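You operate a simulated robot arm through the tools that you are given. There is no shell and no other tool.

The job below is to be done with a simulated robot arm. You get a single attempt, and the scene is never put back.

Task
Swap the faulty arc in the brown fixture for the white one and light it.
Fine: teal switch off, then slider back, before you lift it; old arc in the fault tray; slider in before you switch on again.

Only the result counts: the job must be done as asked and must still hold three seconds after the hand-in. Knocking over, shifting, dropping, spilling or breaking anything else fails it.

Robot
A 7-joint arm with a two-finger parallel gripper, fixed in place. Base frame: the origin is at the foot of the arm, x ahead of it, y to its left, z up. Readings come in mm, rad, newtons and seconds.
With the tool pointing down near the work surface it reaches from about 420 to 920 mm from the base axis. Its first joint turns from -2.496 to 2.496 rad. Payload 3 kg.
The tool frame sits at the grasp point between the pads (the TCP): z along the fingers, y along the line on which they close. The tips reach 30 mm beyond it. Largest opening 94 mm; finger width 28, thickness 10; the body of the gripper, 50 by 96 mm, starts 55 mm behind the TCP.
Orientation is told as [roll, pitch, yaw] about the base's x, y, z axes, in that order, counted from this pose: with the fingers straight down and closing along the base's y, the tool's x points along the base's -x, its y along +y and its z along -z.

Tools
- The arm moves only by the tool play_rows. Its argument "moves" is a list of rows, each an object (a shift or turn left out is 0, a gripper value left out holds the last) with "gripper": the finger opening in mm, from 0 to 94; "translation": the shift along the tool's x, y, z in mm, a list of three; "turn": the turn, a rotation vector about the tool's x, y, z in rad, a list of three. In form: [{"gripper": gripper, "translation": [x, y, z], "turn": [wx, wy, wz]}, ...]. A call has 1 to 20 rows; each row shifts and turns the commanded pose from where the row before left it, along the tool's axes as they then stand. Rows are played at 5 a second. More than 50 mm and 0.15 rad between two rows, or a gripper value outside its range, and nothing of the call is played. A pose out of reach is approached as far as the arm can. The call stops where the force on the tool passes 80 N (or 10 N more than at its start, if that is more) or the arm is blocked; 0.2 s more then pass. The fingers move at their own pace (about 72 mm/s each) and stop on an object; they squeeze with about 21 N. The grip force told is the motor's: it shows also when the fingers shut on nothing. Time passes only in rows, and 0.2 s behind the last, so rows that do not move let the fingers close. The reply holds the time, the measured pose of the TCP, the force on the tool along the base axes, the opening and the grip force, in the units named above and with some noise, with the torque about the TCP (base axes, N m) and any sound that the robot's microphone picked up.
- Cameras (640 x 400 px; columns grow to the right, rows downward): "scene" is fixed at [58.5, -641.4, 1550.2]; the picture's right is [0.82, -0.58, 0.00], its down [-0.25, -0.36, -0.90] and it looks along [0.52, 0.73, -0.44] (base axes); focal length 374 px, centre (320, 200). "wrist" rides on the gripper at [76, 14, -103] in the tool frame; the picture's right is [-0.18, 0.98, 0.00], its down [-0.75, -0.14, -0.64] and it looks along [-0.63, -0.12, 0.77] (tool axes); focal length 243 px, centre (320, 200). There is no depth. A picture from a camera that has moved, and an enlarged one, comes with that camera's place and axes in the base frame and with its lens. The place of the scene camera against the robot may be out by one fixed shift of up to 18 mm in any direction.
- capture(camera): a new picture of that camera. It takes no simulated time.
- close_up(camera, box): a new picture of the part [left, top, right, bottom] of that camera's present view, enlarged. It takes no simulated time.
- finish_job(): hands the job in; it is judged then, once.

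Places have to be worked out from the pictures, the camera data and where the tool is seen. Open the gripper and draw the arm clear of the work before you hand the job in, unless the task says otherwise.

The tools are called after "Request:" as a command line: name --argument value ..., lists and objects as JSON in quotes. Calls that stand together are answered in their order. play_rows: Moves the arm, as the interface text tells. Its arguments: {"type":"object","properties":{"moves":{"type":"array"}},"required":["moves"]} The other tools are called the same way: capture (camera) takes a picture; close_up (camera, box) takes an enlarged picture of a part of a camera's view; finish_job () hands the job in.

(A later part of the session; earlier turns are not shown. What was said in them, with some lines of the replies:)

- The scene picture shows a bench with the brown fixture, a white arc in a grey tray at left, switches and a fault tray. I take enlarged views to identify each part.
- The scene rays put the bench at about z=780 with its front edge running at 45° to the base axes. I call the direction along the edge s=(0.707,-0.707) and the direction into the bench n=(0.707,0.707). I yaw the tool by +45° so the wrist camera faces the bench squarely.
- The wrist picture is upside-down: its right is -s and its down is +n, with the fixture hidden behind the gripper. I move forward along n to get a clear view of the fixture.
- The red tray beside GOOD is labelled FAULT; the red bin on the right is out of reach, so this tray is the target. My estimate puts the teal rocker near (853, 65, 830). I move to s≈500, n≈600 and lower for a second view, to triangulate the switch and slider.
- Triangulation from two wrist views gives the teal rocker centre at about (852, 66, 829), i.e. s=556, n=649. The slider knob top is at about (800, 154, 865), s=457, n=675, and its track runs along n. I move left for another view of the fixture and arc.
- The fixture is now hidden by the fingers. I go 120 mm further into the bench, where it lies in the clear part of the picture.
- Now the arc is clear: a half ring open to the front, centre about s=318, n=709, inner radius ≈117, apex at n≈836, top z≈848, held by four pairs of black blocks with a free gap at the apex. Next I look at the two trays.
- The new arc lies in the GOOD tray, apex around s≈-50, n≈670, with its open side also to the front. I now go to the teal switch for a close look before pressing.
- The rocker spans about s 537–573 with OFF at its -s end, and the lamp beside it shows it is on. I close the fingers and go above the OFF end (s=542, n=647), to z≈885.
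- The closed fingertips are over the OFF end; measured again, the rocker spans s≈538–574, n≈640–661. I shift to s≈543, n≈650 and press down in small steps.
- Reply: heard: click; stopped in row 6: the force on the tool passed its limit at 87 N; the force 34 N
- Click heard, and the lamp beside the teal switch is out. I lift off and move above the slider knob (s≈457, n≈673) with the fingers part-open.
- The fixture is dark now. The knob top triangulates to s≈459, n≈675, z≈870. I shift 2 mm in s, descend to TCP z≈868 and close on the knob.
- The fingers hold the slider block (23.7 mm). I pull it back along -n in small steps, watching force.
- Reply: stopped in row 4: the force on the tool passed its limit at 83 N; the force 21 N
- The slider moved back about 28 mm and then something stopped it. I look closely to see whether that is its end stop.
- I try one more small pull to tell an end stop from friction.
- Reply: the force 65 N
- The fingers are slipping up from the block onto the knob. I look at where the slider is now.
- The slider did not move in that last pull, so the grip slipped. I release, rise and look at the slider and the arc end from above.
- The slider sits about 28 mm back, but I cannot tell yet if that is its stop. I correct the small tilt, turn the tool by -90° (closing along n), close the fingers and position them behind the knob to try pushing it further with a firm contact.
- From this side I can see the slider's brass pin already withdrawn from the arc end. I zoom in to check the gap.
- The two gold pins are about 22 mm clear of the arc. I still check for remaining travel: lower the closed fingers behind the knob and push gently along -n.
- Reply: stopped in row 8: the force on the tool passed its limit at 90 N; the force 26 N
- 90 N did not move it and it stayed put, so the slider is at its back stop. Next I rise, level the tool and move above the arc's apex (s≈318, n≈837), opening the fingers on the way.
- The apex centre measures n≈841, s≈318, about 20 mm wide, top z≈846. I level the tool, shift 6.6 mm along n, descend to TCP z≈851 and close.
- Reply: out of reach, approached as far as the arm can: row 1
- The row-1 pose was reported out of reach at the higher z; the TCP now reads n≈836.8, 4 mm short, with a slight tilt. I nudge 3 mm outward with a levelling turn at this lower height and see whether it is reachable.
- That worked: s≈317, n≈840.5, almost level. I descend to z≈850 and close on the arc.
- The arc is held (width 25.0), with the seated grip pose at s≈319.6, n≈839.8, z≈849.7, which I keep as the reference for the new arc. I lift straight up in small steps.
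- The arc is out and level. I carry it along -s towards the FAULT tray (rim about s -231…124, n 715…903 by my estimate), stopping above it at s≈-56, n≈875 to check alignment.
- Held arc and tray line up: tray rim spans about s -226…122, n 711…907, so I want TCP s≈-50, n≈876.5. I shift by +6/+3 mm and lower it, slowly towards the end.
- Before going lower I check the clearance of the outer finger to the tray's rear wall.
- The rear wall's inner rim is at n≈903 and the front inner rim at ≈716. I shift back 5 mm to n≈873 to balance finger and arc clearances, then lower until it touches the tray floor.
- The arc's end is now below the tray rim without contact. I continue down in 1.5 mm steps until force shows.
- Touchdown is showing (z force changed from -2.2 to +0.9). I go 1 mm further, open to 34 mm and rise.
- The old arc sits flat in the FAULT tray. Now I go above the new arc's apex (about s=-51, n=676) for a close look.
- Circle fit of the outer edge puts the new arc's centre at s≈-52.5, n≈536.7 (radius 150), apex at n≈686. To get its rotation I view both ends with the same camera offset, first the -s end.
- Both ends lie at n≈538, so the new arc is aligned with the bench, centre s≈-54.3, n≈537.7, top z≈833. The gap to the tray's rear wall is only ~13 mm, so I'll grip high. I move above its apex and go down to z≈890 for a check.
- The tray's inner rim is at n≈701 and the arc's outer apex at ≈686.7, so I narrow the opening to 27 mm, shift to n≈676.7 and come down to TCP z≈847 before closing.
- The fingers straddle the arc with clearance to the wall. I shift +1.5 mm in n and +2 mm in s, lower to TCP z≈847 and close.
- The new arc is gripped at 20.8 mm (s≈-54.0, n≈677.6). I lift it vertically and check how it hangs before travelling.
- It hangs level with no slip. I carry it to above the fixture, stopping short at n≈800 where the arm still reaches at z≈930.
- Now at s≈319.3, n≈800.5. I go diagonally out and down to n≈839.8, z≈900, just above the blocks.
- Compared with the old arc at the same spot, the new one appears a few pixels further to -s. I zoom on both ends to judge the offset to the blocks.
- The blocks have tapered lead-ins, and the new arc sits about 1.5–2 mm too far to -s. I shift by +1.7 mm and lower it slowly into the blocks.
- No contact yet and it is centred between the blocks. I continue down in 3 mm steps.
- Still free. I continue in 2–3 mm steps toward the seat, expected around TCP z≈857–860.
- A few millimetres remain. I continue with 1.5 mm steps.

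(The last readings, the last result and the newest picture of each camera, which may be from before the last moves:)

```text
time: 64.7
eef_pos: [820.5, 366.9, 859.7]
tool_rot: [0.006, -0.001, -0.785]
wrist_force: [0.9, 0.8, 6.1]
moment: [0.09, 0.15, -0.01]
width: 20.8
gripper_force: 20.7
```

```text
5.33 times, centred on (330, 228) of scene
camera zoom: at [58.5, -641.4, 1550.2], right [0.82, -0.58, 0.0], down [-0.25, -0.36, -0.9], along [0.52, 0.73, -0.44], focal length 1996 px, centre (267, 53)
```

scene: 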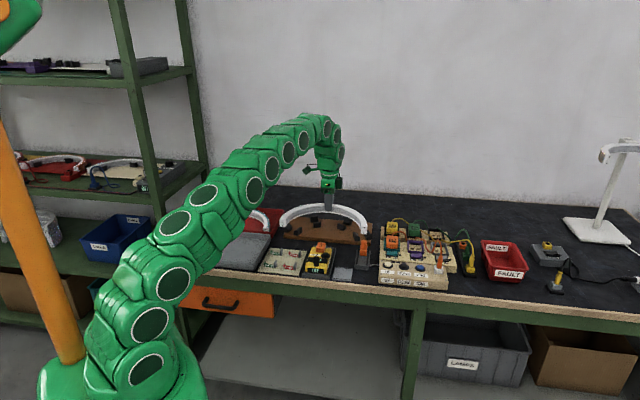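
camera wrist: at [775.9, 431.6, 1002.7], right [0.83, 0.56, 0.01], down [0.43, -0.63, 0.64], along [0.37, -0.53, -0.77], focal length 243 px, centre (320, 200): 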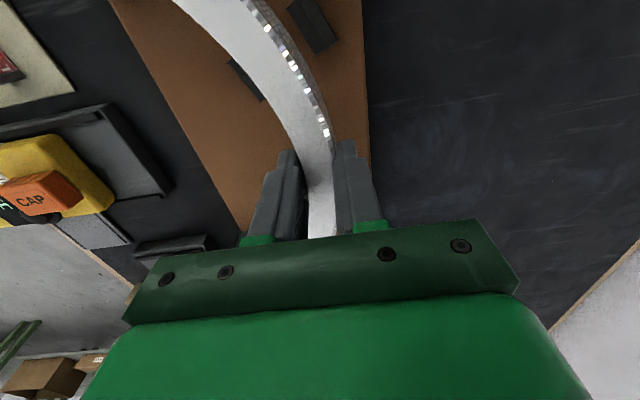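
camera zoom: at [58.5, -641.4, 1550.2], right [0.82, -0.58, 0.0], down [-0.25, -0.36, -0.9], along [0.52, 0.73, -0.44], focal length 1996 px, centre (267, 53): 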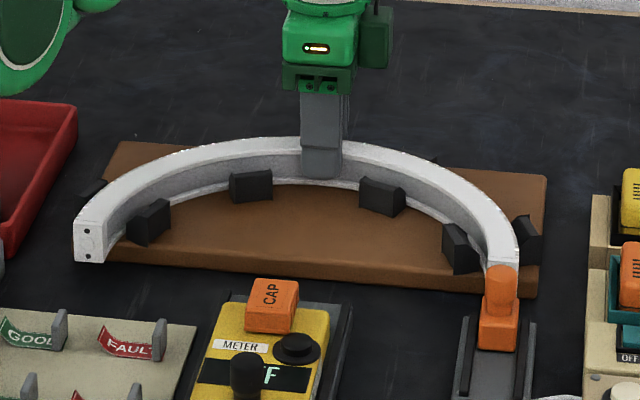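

The force rises to 6 N at z≈859.7 and the picture matches the old arc's seated position. I press 1 mm more to confirm, then open and rise.

Request:
play_rows --moves '[{"translation": [0, 0, 1.2]}, {}]'

Request:
play_rows --moves '[{"gripper": 30}, {"gripper": 36}, {"gripper": 36}, {"translation": [0, 0, -8]}, {"translation": [0, 0, -15]}, {"translation": [0, 0, -20]}, {}]'

Request:
close_up --camera "scene" --box '[270, 190, 390, 265]'

Request:
capture --camera "wrist"

```text
time: 65.3
eef_pos: [821.5, 367.2, 857.4]
tool_rot: [0.008, 0.0, -0.785]
wrist_force: [0.4, 1.8, 18.9]
moment: [-0.03, 0.14, 0.04]
width: 21.4
gripper_force: 20.7
```

```text
time: 66.9
eef_pos: [820.7, 366.6, 901.2]
tool_rot: [0.006, -0.001, -0.785]
wrist_force: [-0.8, -0.6, -0.2]
moment: [-0.02, -0.01, -0.01]
width: 36.3
gripper_force: 0.1
```

```text
5.33 times, centred on (330, 228) of scene
camera zoom: at [58.5, -641.4, 1550.2], right [0.82, -0.58, 0.0], down [-0.25, -0.36, -0.9], along [0.52, 0.73, -0.44], focal length 1996 px, centre (267, 53)
```

zoom: 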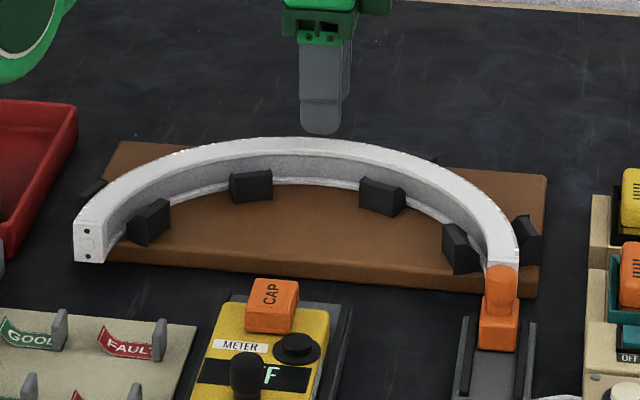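

```text
taken
camera wrist: at [777.3, 430.6, 1003.6], right [0.83, 0.56, 0.01], down [0.43, -0.63, 0.64], along [0.37, -0.53, -0.77], focal length 243 px, centre (320, 200)
```

wrist: 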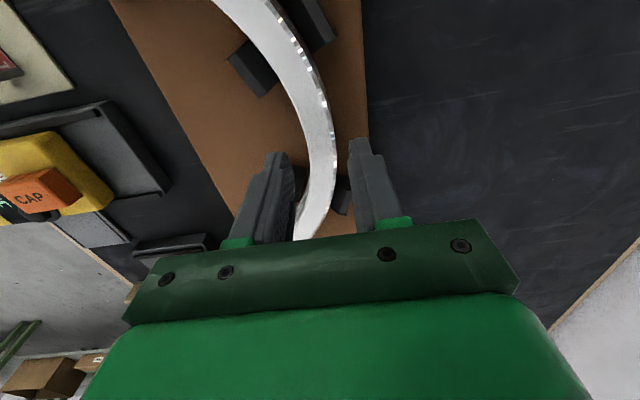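

The new arc looks seated. I move back to the viewpoint near the slider to check that its pins line up with the arc end.

Request:
play_rows --moves '[{"translation": [0, 0, -15], "gripper": 0}, {"translation": [-27.4, -32.7, -10], "gripper": 0}, {"translation": [-27.4, -32.7, -5]}, {"translation": [-27.4, -32.7, -5]}, {"translation": [-27.4, -32.7, -5]}, {"translation": [-27.4, -32.7, 0]}, {}, {}]'

Request:
close_up --camera "wrist" --box '[200, 60, 400, 160]'

Request:
close_up --camera "scene" --box '[340, 220, 400, 265]'

```text
time: 68.7
eef_pos: [802.0, 153.5, 939.5]
tool_rot: [0.004, 0.0, -0.785]
wrist_force: [-1.0, -0.1, 0.1]
moment: [-0.03, 0.01, 0.05]
width: 0.1
gripper_force: 21.6
```

```text
3.20 times, centred on (300, 110) of wrist
camera zoom: at [757.5, 218.6, 1042.2], right [0.83, 0.56, 0.01], down [0.43, -0.64, 0.64], along [0.37, -0.53, -0.77], focal length 776 px, centre (384, 488)
```

zoom: 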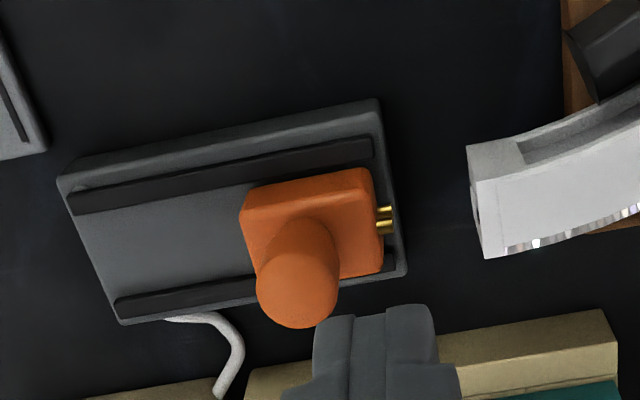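

```text
8.89 times, centred on (370, 242) of scene
camera zoom: at [58.5, -641.4, 1550.2], right [0.82, -0.58, 0.0], down [-0.25, -0.36, -0.9], along [0.52, 0.73, -0.44], focal length 3327 px, centre (-124, -178)
```

zoom: 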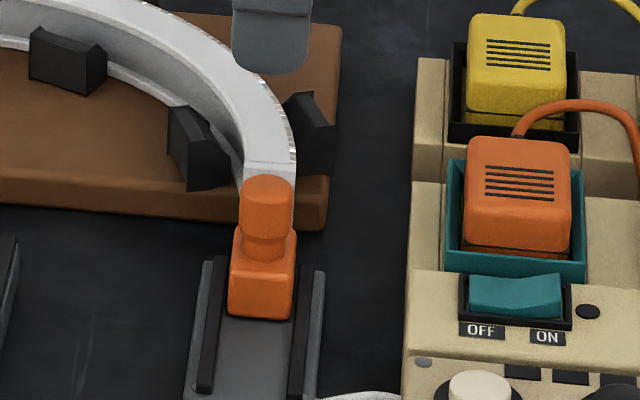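

The arc end sits relative to the slider just as the old one did, so the pins are lined up. I go in front of the slider with closed fingers (s≈458, n≈618) and lower to TCP z≈866 to push it in.

Request:
play_rows --moves '[{"translation": [0, -28, 0]}, {"translation": [0, -29, 0]}, {"translation": [0, 0, 25]}, {"translation": [0, 0, 25]}, {"translation": [0, 0, 23]}, {}]'

Request:
close_up --camera "scene" --box '[340, 220, 400, 265]'

Request:
capture --camera "wrist"

```text
time: 70.1
eef_pos: [761.9, 113.3, 865.9]
tool_rot: [0.004, 0.0, -0.787]
wrist_force: [0.7, 0.2, -0.1]
moment: [-0.03, 0.0, 0.0]
width: 0.0
gripper_force: 21.0
```

```text
8.89 times, centred on (370, 242) of scene
camera zoom: at [58.5, -641.4, 1550.2], right [0.82, -0.58, 0.0], down [-0.25, -0.36, -0.9], along [0.52, 0.73, -0.44], focal length 3327 px, centre (-124, -178)
```

zoom: 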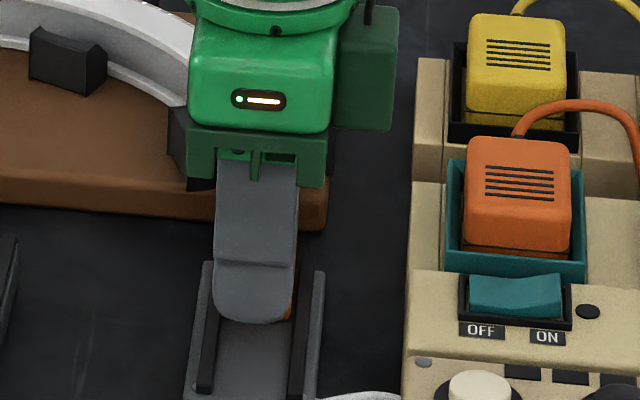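

```text
taken
camera wrist: at [718.1, 178.2, 968.6], right [0.82, 0.57, 0.0], down [0.43, -0.63, 0.64], along [0.37, -0.53, -0.77], focal length 243 px, centre (320, 200)
```

wrist: 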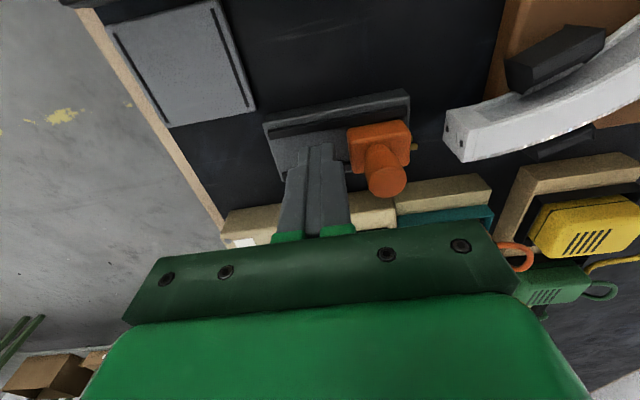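

The fingers are in front of the slider. I push along +n in small steps.

Request:
play_rows --moves '[{"translation": [0, 5, 0]}, {"translation": [0, 4, 0]}, {"translation": [0, 4, 0]}, {"translation": [0, 4, 0]}, {"translation": [0, 4, 0]}, {"translation": [0, 4, 0]}, {}]'

Request:
close_up --camera "wrist" --box '[260, 60, 480, 200]'

```text
time: 71.7
eef_pos: [779.3, 129.9, 867.3]
tool_rot: [0.004, 0.0, -0.786]
wrist_force: [-0.1, 0.7, 0.4]
moment: [-0.01, 0.02, -0.02]
width: 0.0
gripper_force: 20.4
```

```text
2.86 times, centred on (370, 130) of wrist
camera zoom: at [735.9, 195.3, 969.4], right [0.83, 0.56, 0.01], down [0.43, -0.64, 0.64], along [0.37, -0.53, -0.77], focal length 693 px, centre (177, 400)
```

zoom: 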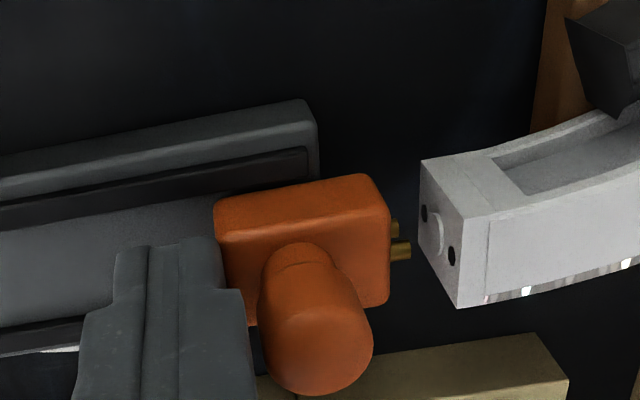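

The slider is moving freely and the pins head for the two holes. I continue in 2 mm steps until resistance appears.

Request:
play_rows --moves '[{"translation": [0, 3, 0]}, {"translation": [0, 2, 0]}, {"translation": [0, 2, 0]}, {}]'

Request:
close_up --camera "wrist" --box '[260, 60, 480, 200]'

```text
time: 72.7
eef_pos: [784.4, 135.2, 865.7]
tool_rot: [0.005, 0.0, -0.787]
wrist_force: [-1.5, 0.0, 1.0]
moment: [-0.01, -0.01, -0.01]
width: 0.1
gripper_force: 21.3
```

```text
2.86 times, centred on (370, 130) of wrist
camera zoom: at [740.6, 200.0, 969.1], right [0.83, 0.56, 0.0], down [0.43, -0.63, 0.64], along [0.37, -0.53, -0.77], focal length 693 px, centre (177, 400)
```

zoom: 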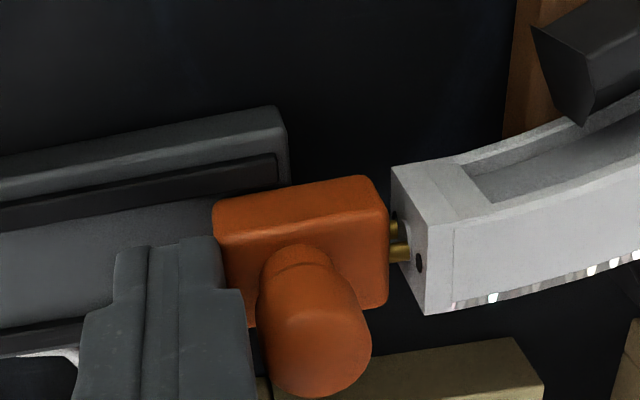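

With the old arc the pins also rested between the holes, so this is contact rather than plugging. I continue gently to the stop.

Request:
play_rows --moves '[{"translation": [0, 2, 0]}, {"translation": [0, 1.5, 0]}, {}]'

Request:
play_rows --moves '[{"translation": [0, 1.5, 0]}, {}]'

Request:
close_up --camera "wrist" --box '[260, 60, 480, 200]'

```text
time: 73.5
eef_pos: [785.0, 138.3, 866.0]
tool_rot: [0.003, 0.001, -0.789]
wrist_force: [-40.3, -28.9, 15.0]
moment: [-0.73, 1.01, 0.01]
width: 0.0
gripper_force: 20.9
```

```text
time: 74.0
eef_pos: [784.5, 135.3, 865.1]
tool_rot: [-0.004, 0.004, -0.788]
wrist_force: [-17.2, -8.1, 11.2]
moment: [-0.18, 0.38, 0.09]
width: 0.2
gripper_force: 21.1
stopped in row 2: the force on the tool passed its limit at 82 N (the readings are from after the stop); the commanded pose is now the measured one
```

```text
2.86 times, centred on (370, 130) of wrist
camera zoom: at [742.4, 200.8, 968.7], right [0.83, 0.56, 0.0], down [0.44, -0.63, 0.64], along [0.36, -0.53, -0.77], focal length 693 px, centre (177, 400)
```

zoom: 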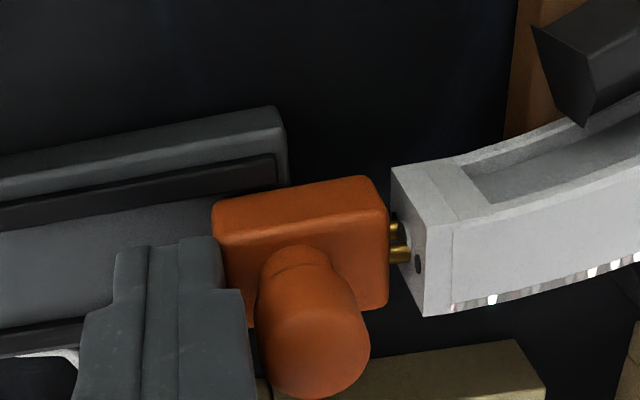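

It hit a hard stop. I back off, rise, and compare slider and arc with their original positions.

Request:
play_rows --moves '[{"translation": [0, -10, 0], "turn": [0, 0, 0]}, {"translation": [0, -10, 0]}, {"translation": [0, 0, -25]}, {"translation": [0, 0, -30]}, {"translation": [0, 30, -20]}, {"translation": [0, 24, 0]}, {}]'

Request:
close_up --camera "scene" --box '[320, 200, 420, 270]'

Request:
close_up --camera "scene" --box '[270, 190, 390, 265]'

Request:
close_up --camera "wrist" --box '[200, 60, 400, 160]'

```text
time: 75.6
eef_pos: [810.3, 161.4, 938.3]
tool_rot: [0.0, 0.003, -0.786]
wrist_force: [-0.3, -0.2, 0.0]
moment: [0.02, 0.01, 0.02]
width: 0.0
gripper_force: 20.7
```

```text
5.71 times, centred on (370, 235) of scene
camera zoom: at [58.5, -641.4, 1550.2], right [0.82, -0.58, 0.0], down [-0.25, -0.36, -0.9], along [0.52, 0.73, -0.44], focal length 2139 px, centre (34, 0)
```

zoom: 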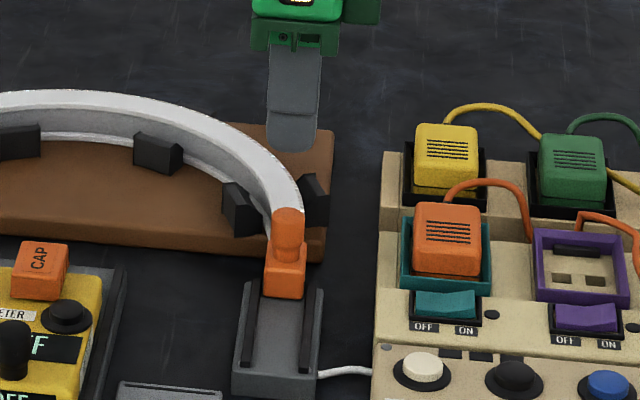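

```text
5.33 times, centred on (330, 228) of scene
camera zoom: at [58.5, -641.4, 1550.2], right [0.82, -0.58, 0.0], down [-0.25, -0.36, -0.9], along [0.52, 0.73, -0.44], focal length 1996 px, centre (267, 53)
```

zoom: 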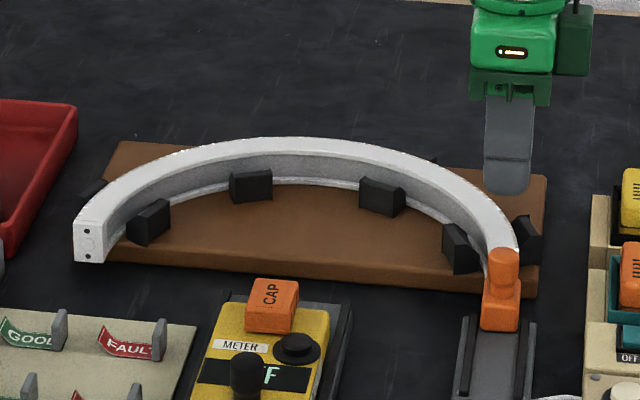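

```text
3.20 times, centred on (300, 110) of wrist
camera zoom: at [767.0, 225.9, 1042.6], right [0.83, 0.56, 0.0], down [0.43, -0.63, 0.64], along [0.36, -0.53, -0.77], focal length 776 px, centre (384, 488)
```

zoom: 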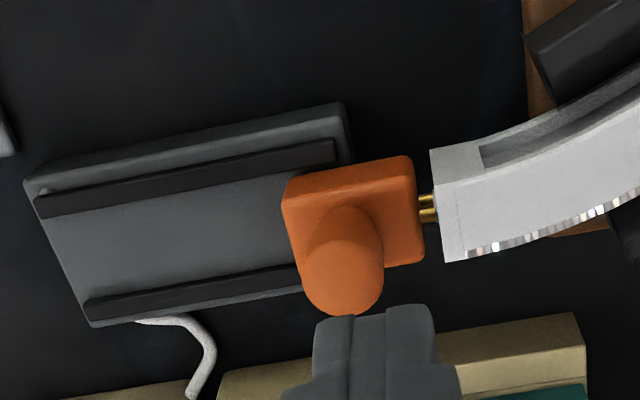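

The slider is exactly where it was originally and the arc seats unchanged. Now I turn back to yaw +45° and go above the ON end of the teal rocker (s≈567, n≈650).

Request:
play_rows --moves '[{"turn": [0, 0, -0.1428]}, {"turn": [0, 0, -0.1428]}, {"turn": [0, 0, -0.1428]}, {"turn": [0, 0, -0.1428]}, {"turn": [0, 0, -0.1428]}, {"turn": [0, 0, -0.1428]}, {"turn": [0, 0, -0.1428]}, {"turn": [0, 0, -0.1428]}, {"turn": [0, 0, -0.1428]}, {"turn": [0, 0, -0.1428]}, {"turn": [0, 0, -0.1428]}, {"translation": [12, -36, 0]}, {"translation": [12, -36, 0]}, {"translation": [12, -36, 15]}, {"translation": [0, 0, 15]}, {"translation": [0, 0, 15]}, {}]'

Request:
close_up --camera "wrist" --box '[240, 80, 400, 180]'

Request:
close_up --camera "scene" --box '[340, 200, 440, 270]'

```text
time: 79.2
eef_pos: [859.8, 58.7, 894.4]
tool_rot: [0.002, 0.002, 0.782]
wrist_force: [0.4, 0.3, -0.7]
moment: [-0.01, 0.01, 0.01]
width: 0.0
gripper_force: 21.2
```

```text
4.00 times, centred on (320, 130) of wrist
camera zoom: at [797.3, 15.6, 997.5], right [-0.56, 0.83, 0.0], down [0.64, 0.43, 0.64], along [0.53, 0.36, -0.77], focal length 970 px, centre (320, 480)
```

zoom: 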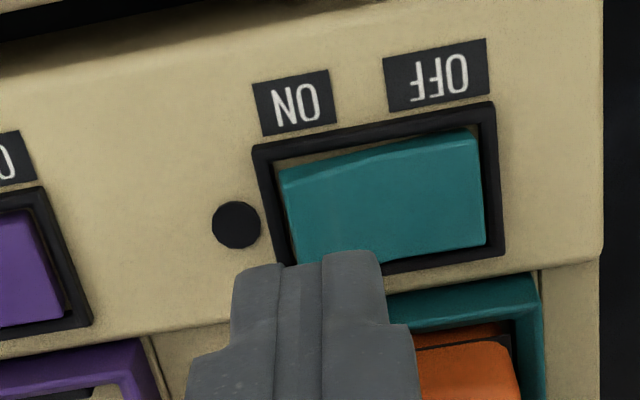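

```text
5.71 times, centred on (390, 235) of scene
camera zoom: at [58.5, -641.4, 1550.2], right [0.82, -0.58, 0.0], down [-0.25, -0.36, -0.9], along [0.52, 0.73, -0.44], focal length 2139 px, centre (-80, 0)
```

zoom: 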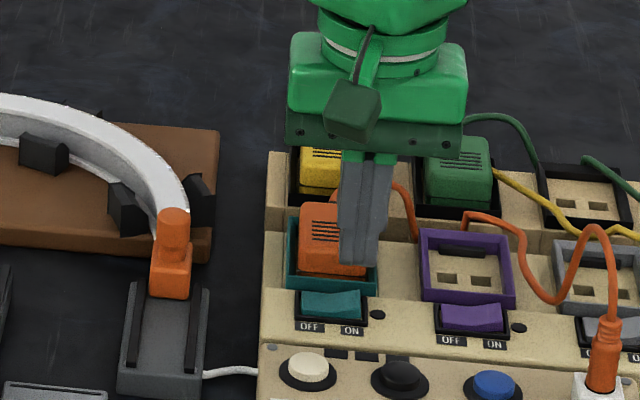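

The lamp beside the ON end is close (s≈577+), so I shift to s≈563.5 before pressing; the finger then still presses the rocker's raised ON edge at s≈571. I lower in small steps.

Request:
play_rows --moves '[{"translation": [-0.5, 3, 10]}, {"translation": [0, 0, 8]}, {"translation": [0, 0, 4]}, {"translation": [0, 0, 3]}, {"translation": [0, 0, 2]}, {"translation": [0, 0, 1.5]}, {}]'

Request:
close_up --camera "wrist" --box '[240, 80, 400, 180]'

Request:
capture --camera "scene"

```text
time: 80.8
eef_pos: [860.0, 59.8, 867.3]
tool_rot: [0.001, 0.001, 0.785]
wrist_force: [-1.3, -6.5, 25.1]
moment: [-0.1, 0.28, 0.05]
width: 0.5
gripper_force: 20.3
heard: click
```

```text
4.00 times, centred on (320, 130) of wrist
camera zoom: at [796.2, 17.9, 970.6], right [-0.56, 0.83, 0.0], down [0.63, 0.43, 0.64], along [0.53, 0.36, -0.77], focal length 970 px, centre (320, 480)
```

zoom: 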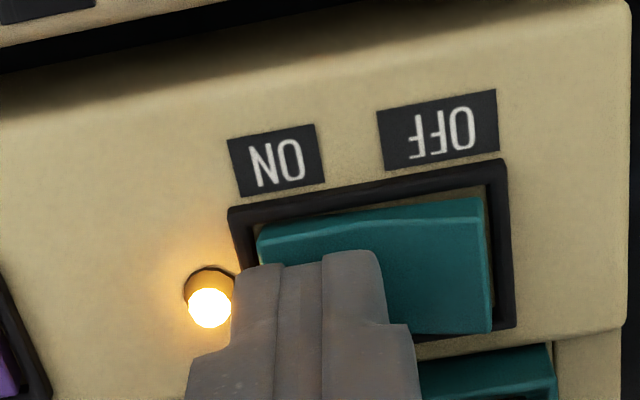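

```text
taken
```

scene: 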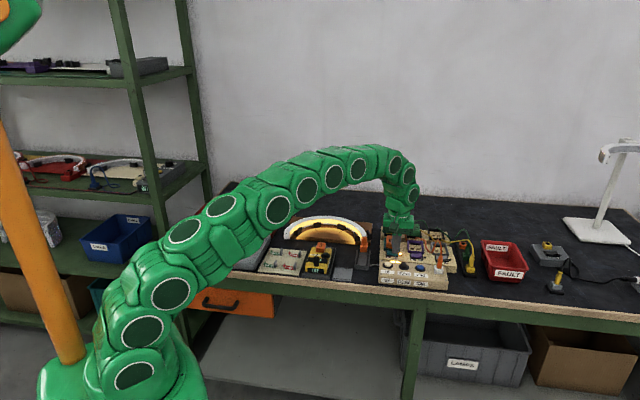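

Click heard: the lamp beside the switch is on and the fixture glows. I lift away, draw the arm clear with the gripper open, and inspect everything.

Request:
play_rows --moves '[{"translation": [0, 0, -15]}, {"translation": [0, 0, -30]}, {"translation": [0, 0, -40]}, {"translation": [20, 20, -40], "gripper": 60}, {"translation": [40, 20, -20], "gripper": 60}, {"translation": [45, 0, -10]}, {"translation": [45, 0, 0]}, {}, {}]'

Request:
close_up --camera "scene" --box '[260, 190, 400, 280]'

Request:
close_up --camera "scene" --box '[150, 190, 310, 290]'

Request:
close_up --camera "scene" --box '[360, 200, 500, 300]'

Request:
capture --camera "wrist"

```text
time: 82.8
eef_pos: [725.1, -15.1, 1021.9]
tool_rot: [0.001, 0.003, 0.782]
wrist_force: [-1.1, -1.0, -0.6]
moment: [0.01, -0.01, -0.01]
width: 59.9
gripper_force: 0.1
heard: click, click
```

```text
4.44 times, centred on (330, 235) of scene
camera zoom: at [58.5, -641.4, 1550.2], right [0.82, -0.58, 0.0], down [-0.25, -0.36, -0.9], along [0.52, 0.73, -0.44], focal length 1664 px, centre (276, 44)
```

zoom: 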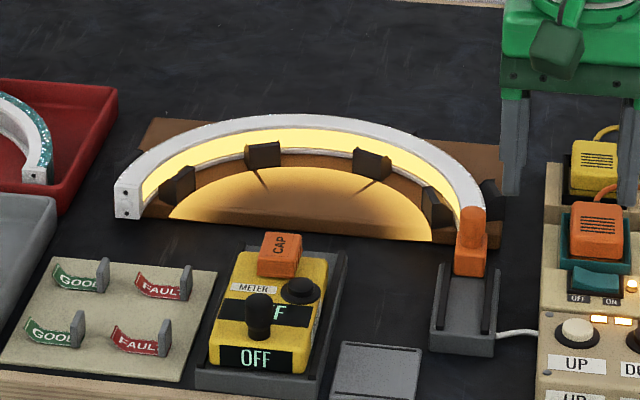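

```text
4.00 times, centred on (230, 240) of scene
camera zoom: at [58.5, -641.4, 1550.2], right [0.82, -0.58, 0.0], down [-0.25, -0.36, -0.9], along [0.52, 0.73, -0.44], focal length 1497 px, centre (680, 40)
```

zoom: 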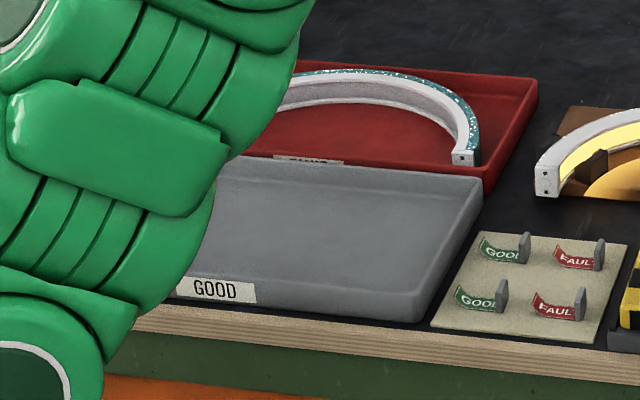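

```text
4.00 times, centred on (430, 250) of scene
camera zoom: at [58.5, -641.4, 1550.2], right [0.82, -0.58, 0.0], down [-0.25, -0.36, -0.9], along [0.52, 0.73, -0.44], focal length 1497 px, centre (-120, 0)
```

zoom: 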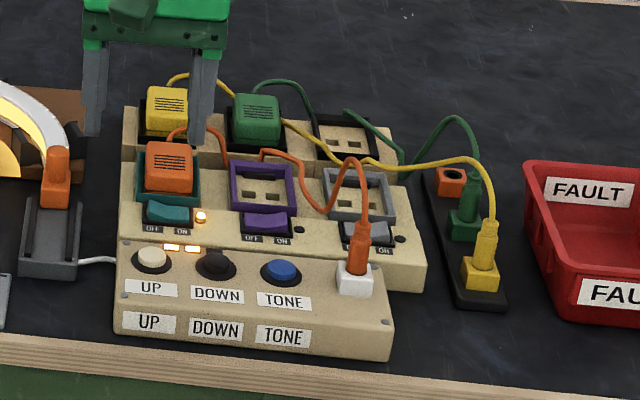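

```text
taken
camera wrist: at [662.4, -59.4, 1124.8], right [-0.56, 0.83, 0.0], down [0.64, 0.43, 0.64], along [0.53, 0.36, -0.77], focal length 243 px, centre (320, 200)
```

wrist: 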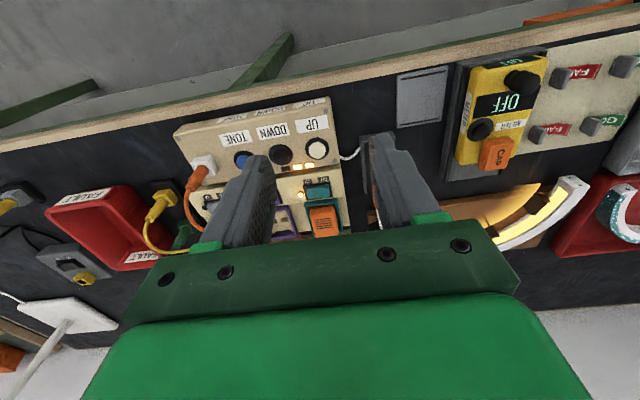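

The fixture is lit all round, and the old arc is in the FAULT tray. Two extra clicks were heard while I lifted off, so I check the rocker and its neighbours closely and wait to see that the state holds.

Request:
play_rows --moves '[{"translation": [40, 0, -10]}, {"translation": [40, 0, -10]}, {}, {}, {}, {}, {}, {}, {}, {}, {}, {}, {}, {}, {}, {}]'

Request:
close_up --camera "scene" --box '[370, 230, 430, 270]'

Request:
close_up --camera "scene" --box '[270, 200, 390, 275]'

Request:
capture --camera "scene"

Request:
close_up --camera "wrist" --box '[220, 100, 460, 250]'

```text
time: 86.2
eef_pos: [668.2, -72.3, 1040.7]
tool_rot: [0.003, 0.003, 0.784]
wrist_force: [-0.5, -0.3, -0.4]
moment: [0.04, 0.02, -0.01]
width: 60.1
gripper_force: 0.1
```

```text
10.00 times, centred on (400, 250) of scene
camera zoom: at [58.5, -641.4, 1550.2], right [0.82, -0.58, 0.0], down [-0.25, -0.36, -0.9], along [0.52, 0.73, -0.44], focal length 3743 px, centre (-480, -300)
```

zoom: 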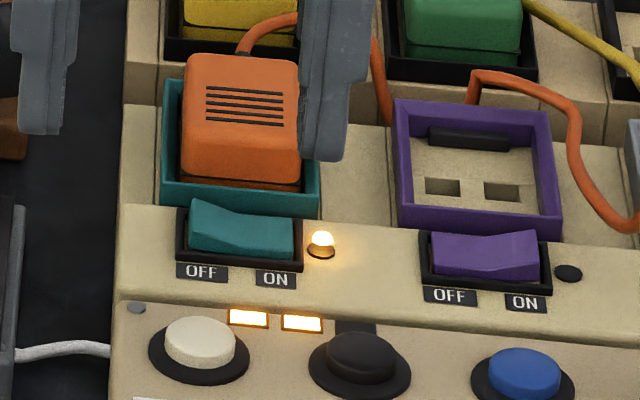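

```text
5.33 times, centred on (330, 238) of scene
camera zoom: at [58.5, -641.4, 1550.2], right [0.82, -0.58, 0.0], down [-0.25, -0.36, -0.9], along [0.52, 0.73, -0.44], focal length 1996 px, centre (267, 0)
```

zoom: 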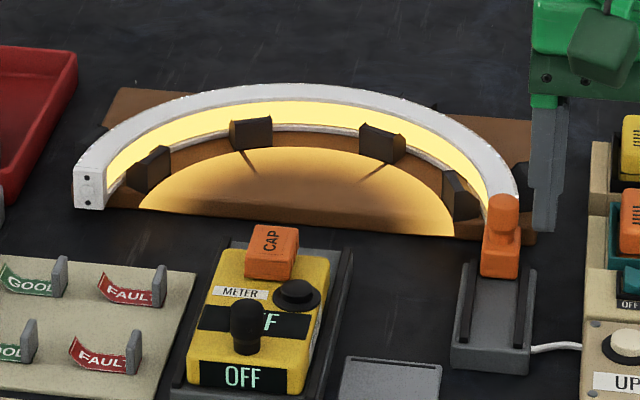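

```text
taken
```

scene: 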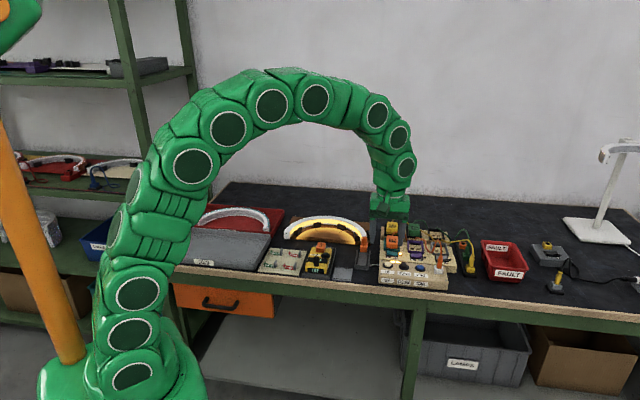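

```text
2.67 times, centred on (340, 175) of wrist
camera zoom: at [605.6, -115.8, 1144.0], right [-0.56, 0.83, 0.0], down [0.64, 0.43, 0.64], along [0.53, 0.36, -0.77], focal length 647 px, centre (267, 267)
```

zoom: 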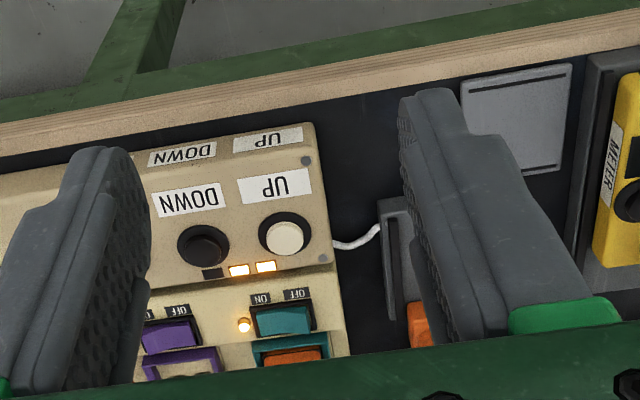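

The teal rocker is pressed to ON with its lamp lit, and the new arc has stayed fully lit for several seconds. The slider is in, the old arc lies flat in the FAULT tray, and nothing else has moved. The gripper is open and clear, so I hand in.

Request:
finish_job

```text
The job is handed in.
```

The white arc is now in the brown fixture and fully lit, and I've handed the job in. I haven't seen the judge's verdict.

- **Order:** I switched the teal switch off and drew the slider back to its stop before lifting the old arc. The slider was back in before I switched on again.
- **Old arc:** it lies flat in the red FAULT tray beside the GOOD tray. The red FAULT bin on the right was out of the arm's reach.
- **Final check:** the light had held for several seconds. The teal switch was on with its lamp lit, nothing else looked disturbed, and the gripper was open and clear.

Two extra clicks were heard as the arm lifted off the switch after turning it on. I couldn't tell what caused them. The teal switch, its neighbours and the level lights looked normal afterwards.
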